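You operate a simulated robot arm through the tools that you are given. There is no shell and no other tool. Be economical: measure what you need, move in short steps, check, and stop when the job is done.

Carry out the task below with a simulated robot arm. There is one attempt and no reset: what you move stays moved.

TASK
Put the small sleeve from the top of the window table on the blue blue-dotted slate.
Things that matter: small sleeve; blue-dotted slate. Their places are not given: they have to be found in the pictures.

It is judged by the outcome, as a careful person would: the job done as asked, and still so three seconds after it is handed in. It fails if anything else is knocked over, pushed out of place, dropped, spilled or broken.

THE ROBOT
A 6-joint arm with a two-finger parallel gripper, fixed in place. Base frame: the origin is at the foot of the arm, x ahead of it, y to its left, z up; the work surface is at about z = 740. Lengths are in mm, angles in rad, forces in N, time in s.
With the tool pointing down near the work surface it reaches from about 200 to 640 mm from the base axis. Its first joint turns from -1.152 to 1.152 rad. Payload 2.7 kg.
Tool frame: the origin (TCP) lies between the finger pads and is the grasp point; the fingertips stand 23 mm ahead of it; z points along the fingers, y is the line along which they close. The gripper opens to 94 mm. The fingers are 38 mm wide and 10 mm thick; the gripper's body (54 by 96 mm) begins 39 mm behind the TCP.
Orientation is that of the tool frame in the base frame, as a unit quaternion [x, y, z, w]. With the fingers straight down and closing along the base's y, the tool's x points along the base's -x, its y along +y and its z along -z.

THE INTERFACE
- The arm moves only by the tool send_rows. Its argument "rows" is a list of rows, each a list of 7 numbers: the finger opening in m, from 0 to 0.094, then the shift along the base's x, y, z in m, then the turn, a rotation vector about the base's x, y, z in rad. In form: [[jaw, x, y, z, ax, ay, az], ...]. A call has 1 to 10 rows; each row shifts and turns the commanded pose from where the row before left it. A row lasts 0.2 s, in which the tool goes at most 50 mm and 0.15 rad; a call with a longer step from one row to the next is refused whole, and so is a gripper value outside its range. A pose out of reach is approached as far as the arm can. The call stops where the force on the tool passes 40 N (or 10 N more than at its start, if that is more) or the arm is blocked; 0.2 s more then pass. The fingers move at their own pace (about 45 mm/s each) and stop on an object; they squeeze with about 37 N. The grip force told is the motor's: it shows also when the fingers shut on nothing. Time passes only in rows, and 0.2 s behind the last, so rows that do not move let the fingers close. It gives the time, the measured TCP pose, the force on the tool (base axes), the opening and the grip force at its end, in the units of the frame above (readings bear some noise), and new pictures: "pictures" is both (left out), scene, wrist or none.
- Cameras (640 x 400 px; columns grow to the right, rows downward): "scene" is fixed at [86.5, -439.6, 1409.4]; the picture's right is [0.67, -0.74, 0.00], its down [-0.39, -0.35, -0.85] and it looks along [0.63, 0.57, -0.52] (base axes); focal length 329 px, centre (320, 200). "wrist" rides on the gripper at [-39, 0, -44] in the tool frame; the picture's right is [0.00, -1.00, 0.00], its down [0.97, 0.00, -0.24] and it looks along [0.24, 0.00, 0.97] (tool axes); focal length 218 px, centre (320, 200).
- locate(camera, pixels): for up to 12 pixels [column, row] of the newest picture of that camera ("zoom" is the newest enlarged one), the place [x, y, z] in the base frame of the surface seen there, good to about 2 mm. No time passes.
- close_up(camera, box): a new picture of the part [left, top, right, bottom] of that camera's present view, enlarged. No time passes.
- sign_off(): hands the job in; it is judged then, once.

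Work in short steps. Measure before you move; look again where a grasp or a placing could have gone wrong, and mend it. You have 60 turns and 100 pictures in all, the two below and enlarged ones among them. Open the gripper and draw the arm clear of the work before you hand the job in, unless the task says otherwise; then end with one line.

The tools are called as a command line: name --pt "numbers of a row" for each row, then --argument value for the rest, lists and objects as JSON in quotes. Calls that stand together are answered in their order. send_rows: Moves the arm, as the interface text tells. Its arguments: {"type":"object","properties":{"rows":{"type":"array"},"pictures":{"type":"string","enum":["both","scene","wrist","none"]}},"required":["rows"]} The other tools are called the same way: locate (camera, pixels) gives the place of the surface under pixels of a picture; close_up (camera, box) takes an enlarged picture of a part of a camera's view; sign_off () hands the job in.

At the start:

```text
t: 0.0
ee_pos: [463.1, 158.5, 984.8]
orientation: [0.0, 1.0, 0.0, 0.001]
contact_force: [-0.4, 1.0, 0.8]
width: 94.0
grasp_force: 0.0
```

scene: 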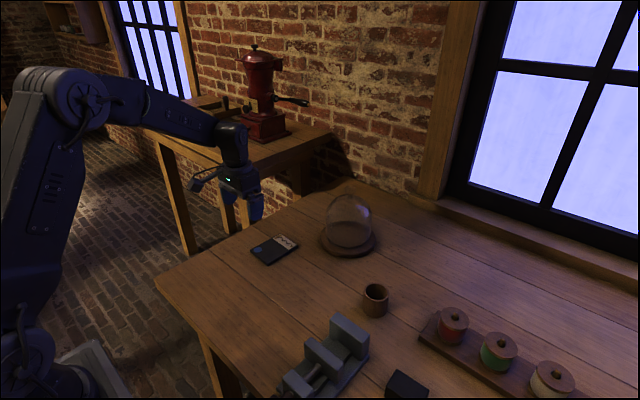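
wrist: 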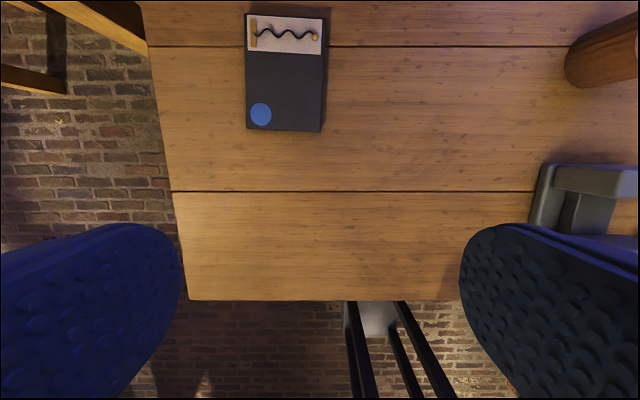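

The slate with a blue dot is near (274,249) in the scene picture, and the likely sleeve is near (375,299). I'll enlarge both to check.

close_up --camera "scene" --box '[230, 180, 430, 330]'

close_up --camera "scene" --box '[270, 280, 590, 400]'

locate --camera "scene" --pixels '[[375, 287], [364, 290], [388, 292], [375, 316], [375, 295], [252, 249], [268, 264], [297, 245], [280, 236], [350, 205], [330, 255], [340, 320]]'

locate --camera "wrist" --pixels '[[246, 15], [327, 18], [322, 130], [248, 128], [261, 114], [285, 90], [285, 36]]'

```text
2.67 times, centred on (330, 255) of scene
```

zoom: 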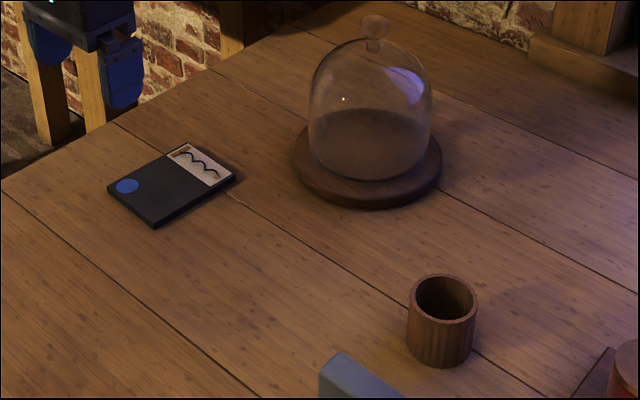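

```text
2.00 times, centred on (430, 340) of scene
```

zoom: 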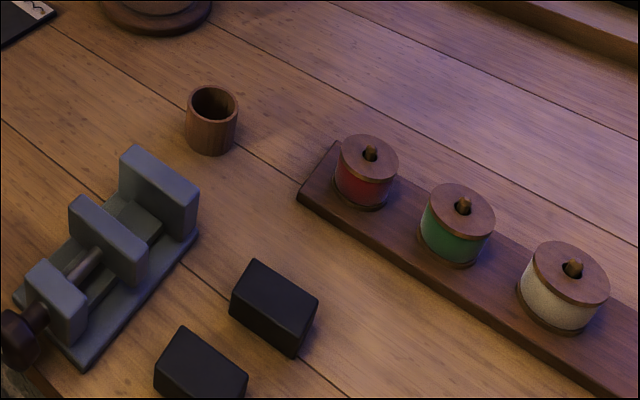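

```text
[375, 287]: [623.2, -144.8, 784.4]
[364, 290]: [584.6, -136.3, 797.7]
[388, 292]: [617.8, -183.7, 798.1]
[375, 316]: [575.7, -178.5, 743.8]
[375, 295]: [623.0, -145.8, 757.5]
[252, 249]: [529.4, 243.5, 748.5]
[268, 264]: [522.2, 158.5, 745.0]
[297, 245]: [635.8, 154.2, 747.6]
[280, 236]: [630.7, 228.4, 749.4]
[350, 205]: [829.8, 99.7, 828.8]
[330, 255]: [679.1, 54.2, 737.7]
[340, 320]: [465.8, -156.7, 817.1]
```

```text
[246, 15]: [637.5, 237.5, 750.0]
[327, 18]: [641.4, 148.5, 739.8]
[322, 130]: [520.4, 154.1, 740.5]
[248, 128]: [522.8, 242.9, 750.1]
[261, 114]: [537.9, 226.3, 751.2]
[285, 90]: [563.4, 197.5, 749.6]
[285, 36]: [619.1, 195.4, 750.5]
```

The sleeve is the wooden tube, centred near (601,-160) with its top at z≈798. The slate's top is at z≈750. I'll move high over to the sleeve and look down from the wrist.

send_rows --pt "0.094 0.01 -0.04 0 0 0 0" --pt "0.094 0.01 -0.04 0 0 0 0" --pt "0.094 0.01 -0.04 0 0 0 0" --pt "0.094 0.01 -0.04 0 0 0 0" --pt "0.094 0.01 -0.04 0 0 0 0" --pt "0.094 0.01 -0.04 0 0 0 0" --pt "0.094 0.01 -0.04 -0.01 0 0 0" --pt "0.094 0.01 -0.038 -0.02 0 0 0" --pt "0.094 0 0 -0.02 0 0 0"

```text
t: 2.0
ee_pos: [543.6, -160.9, 936.6]
orientation: [-0.002, 1.0, 0.0, 0.0]
contact_force: [-0.2, -0.6, -0.2]
width: 94.0
grasp_force: 0.0
```

scene: 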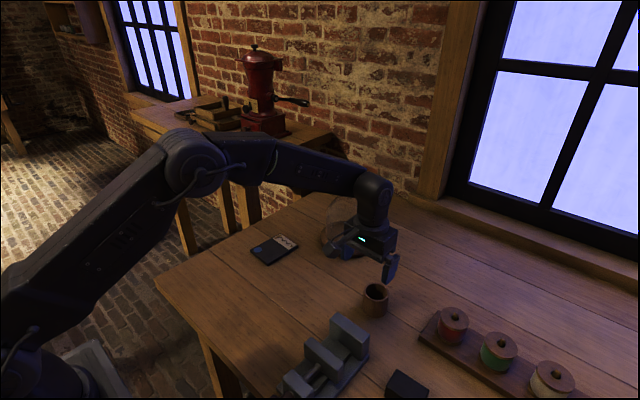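
wrist: 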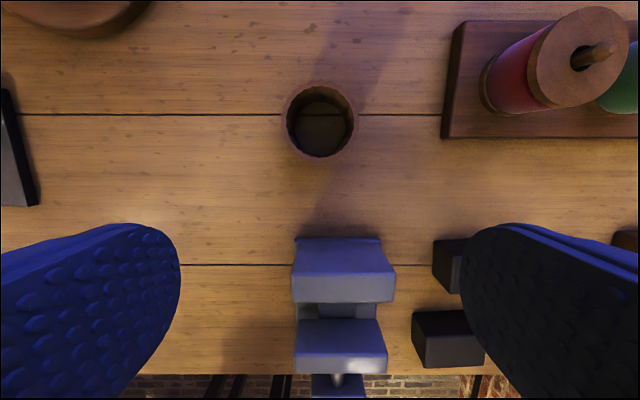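

The sleeve is seen from above at (319,120). I'll measure its rim.

locate --camera "wrist" --pixels '[[284, 120], [354, 120], [319, 86], [319, 154], [320, 120], [345, 240], [10, 120], [30, 200], [320, 265]]'

close_up --camera "wrist" --box '[240, 60, 400, 180]'

```text
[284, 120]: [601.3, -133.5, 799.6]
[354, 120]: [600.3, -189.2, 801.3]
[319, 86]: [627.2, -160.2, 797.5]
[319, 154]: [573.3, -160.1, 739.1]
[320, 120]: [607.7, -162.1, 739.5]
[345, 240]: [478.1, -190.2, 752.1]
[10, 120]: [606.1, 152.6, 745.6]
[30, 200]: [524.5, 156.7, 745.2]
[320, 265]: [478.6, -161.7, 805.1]
```

```text
3.33 times, centred on (320, 120) of wrist
```

zoom: 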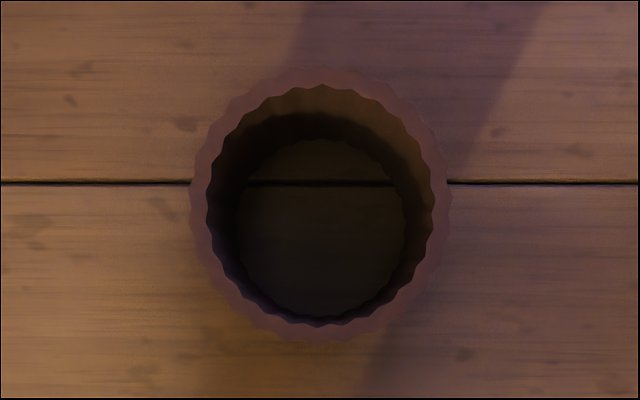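

It's an open tube, about 55 mm across and centred at (601,-161). I'll go over it and partway down first.

send_rows --pt "0.094 0.029 0 0 0 0 0" --pt "0.094 0.029 0 0 0 0 0" --pt "0.094 0 0 -0.04 0 0 0" --pt "0.094 0 0 -0.04 0 0 0" --pt "0.094 0 0 0 0 0 0"

```text
t: 3.2
ee_pos: [598.8, -161.6, 852.9]
orientation: [0.0, 1.0, -0.001, 0.001]
contact_force: [0.1, -0.1, -0.2]
width: 94.1
grasp_force: 0.1
```

scene: 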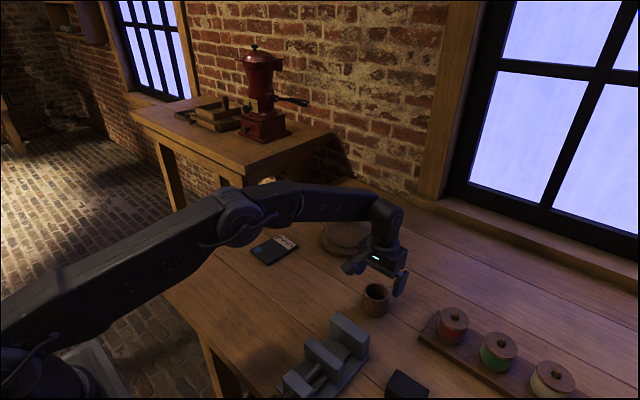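
wrist: 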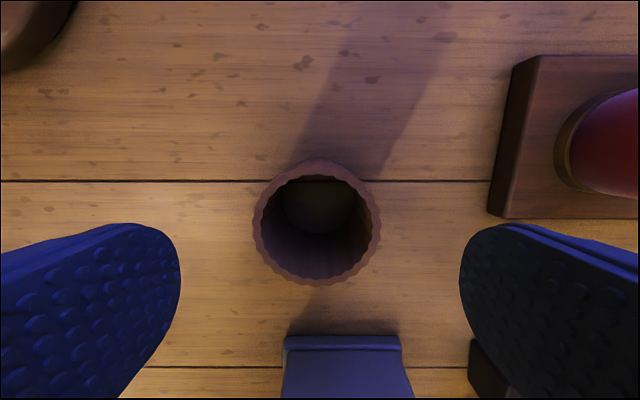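

The sleeve is centred between the fingers. I'll check the clearance to the rack edge (487,218), the black block (475,345) and the vise edge (345,338).

locate --camera "wrist" --pixels '[[490, 214], [515, 70], [473, 345], [345, 337], [317, 163], [317, 280], [256, 222], [378, 222]]'

```text
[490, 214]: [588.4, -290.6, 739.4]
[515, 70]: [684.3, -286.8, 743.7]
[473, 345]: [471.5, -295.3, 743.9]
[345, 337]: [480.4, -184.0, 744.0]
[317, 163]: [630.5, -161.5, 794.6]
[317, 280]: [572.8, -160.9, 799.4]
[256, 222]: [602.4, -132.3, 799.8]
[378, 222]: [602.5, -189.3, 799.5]
```

Everything nearby is clear. I'll go down to TCP z≈772 and close.

send_rows --pt "0.094 0.002 0 -0.03 0 0 0" --pt "0.094 0 0 -0.03 0 0 0" --pt "0.094 0 0 -0.02 0 0 0" --pt "0.094 0 0 0 0 0 0" --pt "0.06 0 0 0 0 0 0" --pt "0.06 0 0 0 0 0 0" --pt "0.04 0 0 0 0 0 0" --pt "0.04 0 0 0 0 0 0" --pt "0.04 0 0 0 0 0 0"

```text
t: 5.2
ee_pos: [602.6, -160.1, 774.3]
orientation: [0.0, 1.0, 0.001, 0.0]
contact_force: [-0.2, 0.6, -0.8]
width: 66.0
grasp_force: 37.2
```

scene: 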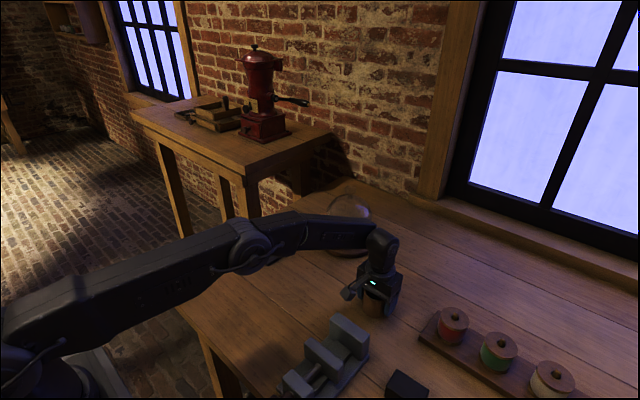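
wrist: 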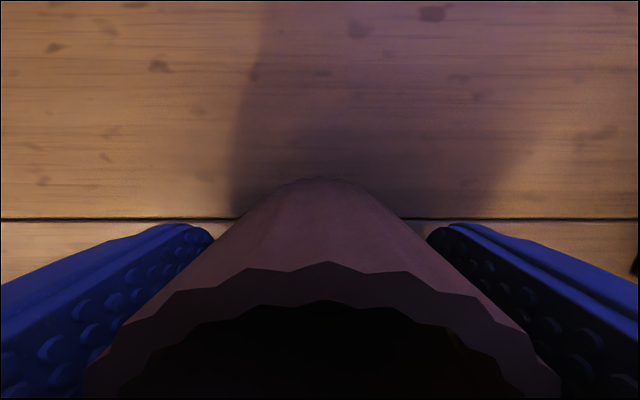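

It's gripped at width 66 with 37 N. I'll lift and check.

send_rows --pt "0.04 0 0 0.015 0 0 0" --pt "0.04 0 0 0.03 0 0 0" --pt "0.04 0 0 0.04 0 0 0" --pt "0.04 0 0 0.04 0 0 0" --pt "0.04 0 0 0 0 0 0"

```text
t: 6.4
ee_pos: [603.0, -159.8, 901.8]
orientation: [-0.001, 1.0, -0.001, 0.0]
contact_force: [0.3, 0.7, 0.9]
width: 66.1
grasp_force: 36.5
```

scene: 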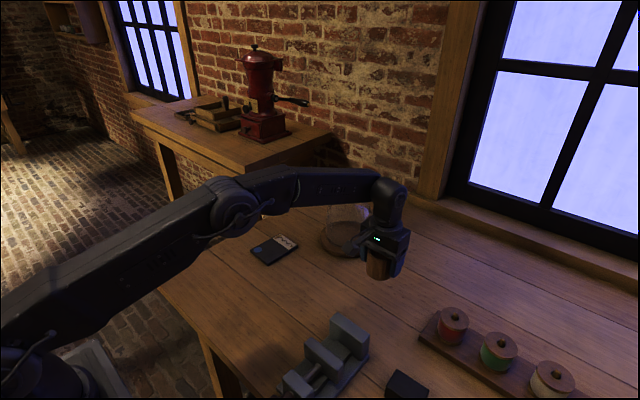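
wrist: 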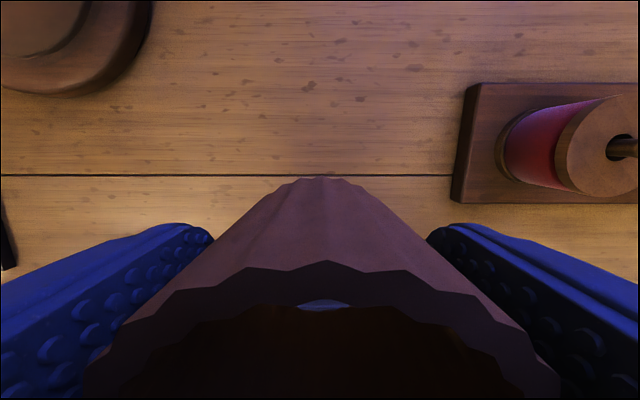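

It's held well. I'll pull back in x, away from the dome, and swing over the slate to about (565,196).

send_rows --pt "0.04 -0.03 0 0.01 0 0 0" --pt "0.04 -0.03 -0.0 0.01 0 0 0" --pt "0.04 0 0.045 0 0 0 0" --pt "0.04 0 0.045 0 0 0 0" --pt "0.04 0 0.045 0 0 0 0" --pt "0.04 0 0.045 0 0 0 0" --pt "0.04 0 0.045 0 0 0 0" --pt "0.04 0 0.045 0 0 0 0" --pt "0.04 0 0.045 0 0 0 0" --pt "0.04 0.0 0.041 0 0 0 0"

send_rows --pt "0.04 0.022 0 -0.02 0 0 0" --pt "0.04 0 0 -0.04 0 0 0" --pt "0.04 0 0 -0.03 0 0 0" --pt "0.04 0 0 0 0 0 0"

```text
t: 8.6
ee_pos: [540.9, 197.1, 920.2]
orientation: [0.001, 1.0, 0.001, 0.0]
contact_force: [-0.9, -0.4, 0.0]
width: 66.1
grasp_force: 37.3
```

scene: 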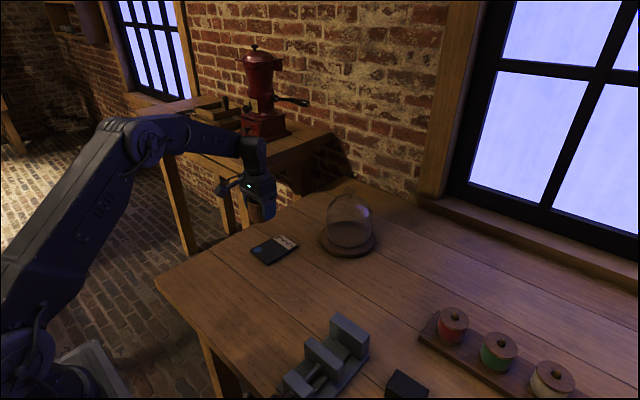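
wrist: 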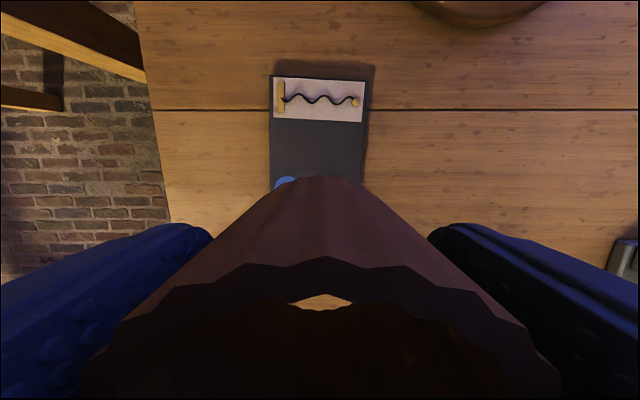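

```text
t: 9.6
ee_pos: [563.1, 196.6, 829.9]
orientation: [-0.001, 1.0, 0.001, -0.001]
contact_force: [0.9, -1.1, -0.3]
width: 66.0
grasp_force: 36.8
```

scene: 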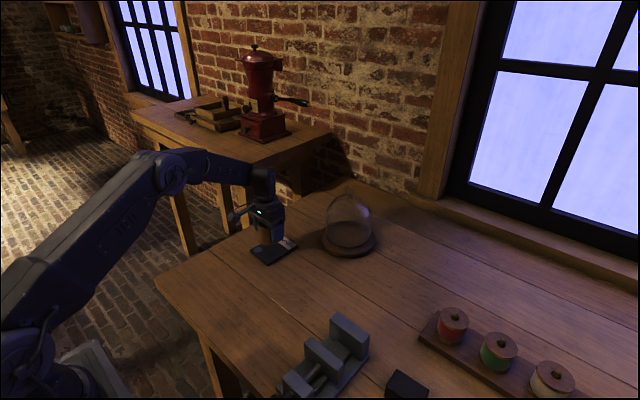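
wrist: 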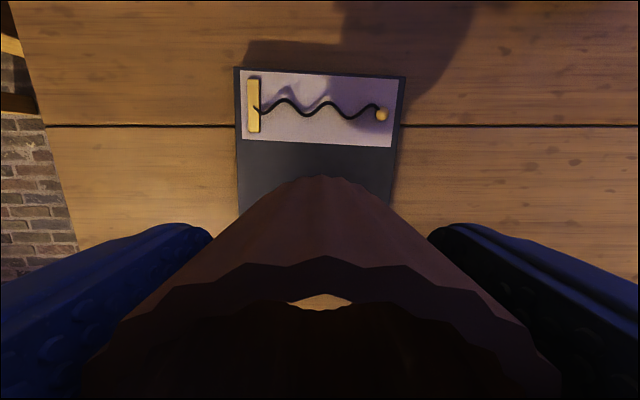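

It's above the slate, short of the white label. I'll lower gently to TCP z≈785.

send_rows --pt "0.04 0 0 -0.02 0 0 0" --pt "0.04 0 0 -0.015 0 0 0" --pt "0.04 0 0 -0.006 0 0 0" --pt "0.04 0 0 -0.003 0 0 0" --pt "0.04 0 0 0 0 0 0"

close_up --camera "scene" --box '[210, 190, 330, 280]'

```text
t: 10.8
ee_pos: [563.4, 197.2, 785.6]
orientation: [-0.001, 1.0, -0.001, 0.0]
contact_force: [0.3, 0.5, -0.2]
width: 66.1
grasp_force: 37.4
```

scene: 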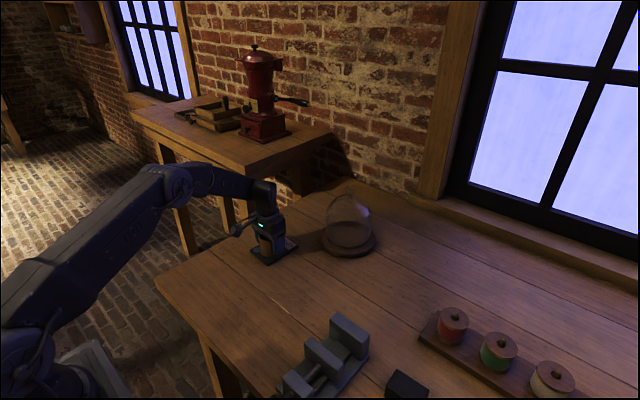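
wrist: 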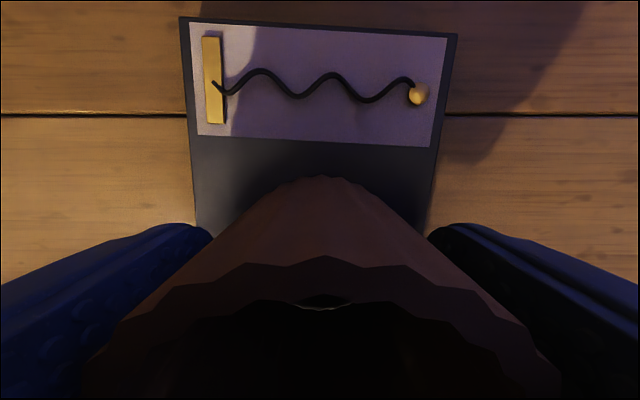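

```text
4.44 times, centred on (270, 235) of scene
```

zoom: 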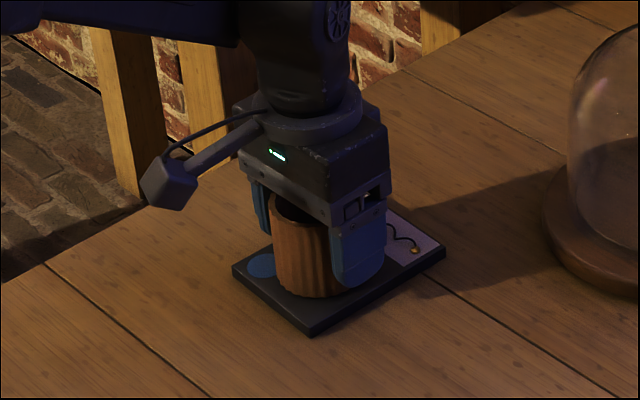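

No contact force yet, so it is within a millimetre or so of the slate. I'll step down 1 mm at a time and check the force.

send_rows --pt "0.04 0 0 -0.001 0 0 0" --pt "0.04 0 0 0 0 0 0" --pictures "none"

```text
t: 11.4
ee_pos: [562.9, 195.3, 784.9]
orientation: [0.0, 1.0, 0.0, -0.001]
contact_force: [-0.3, -0.5, -0.1]
width: 65.9
grasp_force: 36.9
```

send_rows --pt "0.04 0 0 -0.001 0 0 0" --pt "0.04 0 0 0 0 0 0" --pictures "none"

```text
t: 12.0
ee_pos: [563.0, 197.1, 785.4]
orientation: [0.0, 1.0, -0.001, 0.0]
contact_force: [-0.1, -0.7, 1.3]
width: 66.2
grasp_force: 37.4
```

send_rows --pt "0.04 0 0 -0.001 0 0 0" --pt "0.04 0 0 0 0 0 0" --pictures "none"

```text
t: 12.6
ee_pos: [564.8, 196.9, 784.2]
orientation: [-0.001, 1.0, 0.001, 0.001]
contact_force: [-4.4, -0.3, 10.0]
width: 65.9
grasp_force: 37.1
```

The force now reads 10 N upward, so it's resting on the slate. I'll back off 0.7 mm, open gently and retreat straight up.

send_rows --pt "0.04 0 0 0.0007 0 0 0" --pt "0.07 0 0 0 0 0 0" --pt "0.08 0 0 0 0 0 0" --pt "0.094 0 0 0 0 0 0" --pt "0.094 0 0 0 0 0 0" --pt "0.094 0 0 0.02 0 0 0" --pt "0.094 0 0 0.04 0 0 0" --pt "0.094 0 0 0.045 0 0 0" --pt "0.094 0 0 0.045 0 0 0" --pictures "wrist"

send_rows --pt "0.094 -0.04 0 0.02 0 0 0" --pt "0.094 -0.045 0 0.02 0 0 0" --pt "0.094 -0.03 0 0 0 0 0" --pt "0.094 0 0 0 0 0 0"

close_up --camera "scene" --box '[210, 190, 330, 280]'

```text
t: 14.6
ee_pos: [563.1, 196.0, 933.4]
orientation: [0.0, 1.0, 0.0, 0.0]
contact_force: [0.0, 0.1, 0.1]
width: 94.1
grasp_force: 0.0
```

wrist: 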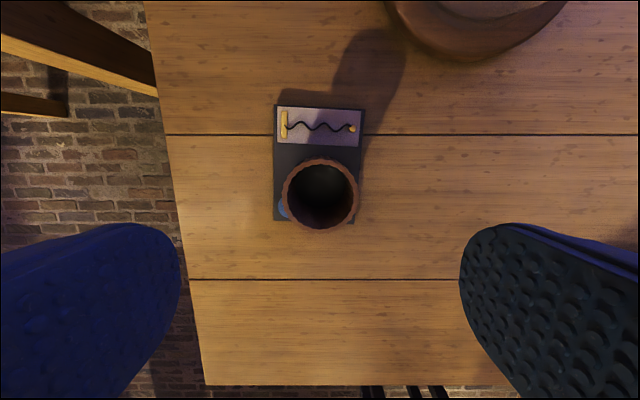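

```text
t: 15.6
ee_pos: [448.3, 194.7, 973.9]
orientation: [0.0, 1.0, 0.0, 0.0]
contact_force: [-0.5, -0.2, -0.1]
width: 94.1
grasp_force: 0.0
```

scene: 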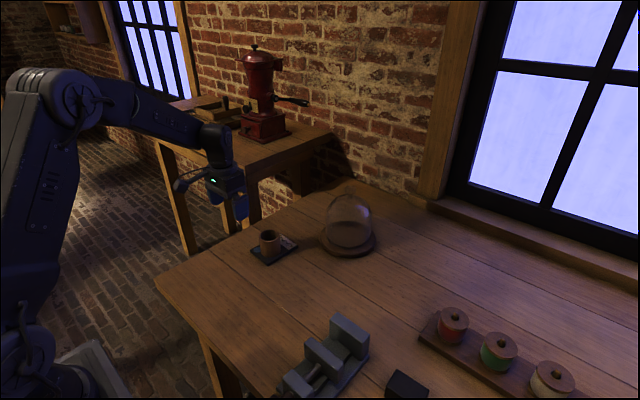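
wrist: 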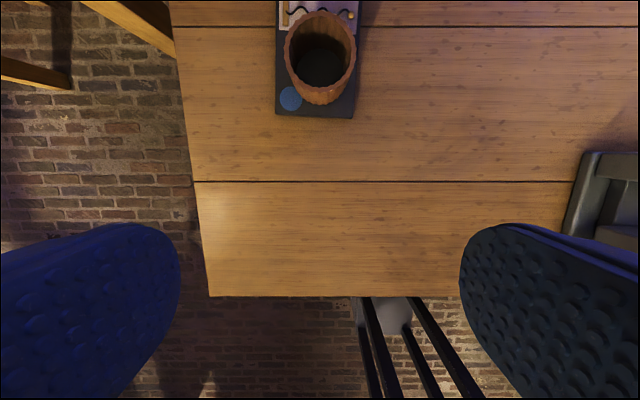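

```text
4.44 times, centred on (270, 235) of scene
```

zoom: 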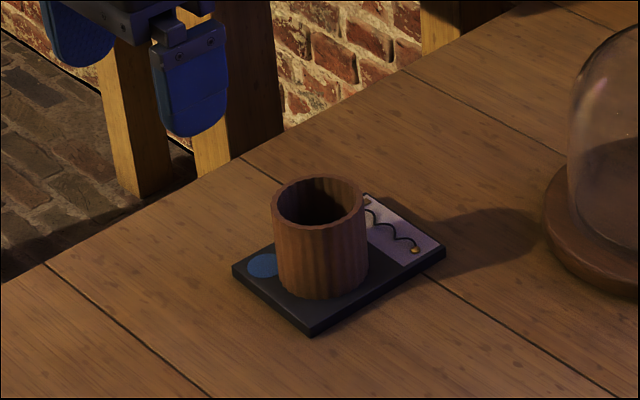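

The sleeve stands upright and fully on the slate, nothing else has moved, and the arm is clear with the gripper open. I'll hand it in.

sign_off

```text
The job is handed in.
```

The small sleeve is standing upright on the blue-dotted slate, nothing else was disturbed, and the job is handed in.
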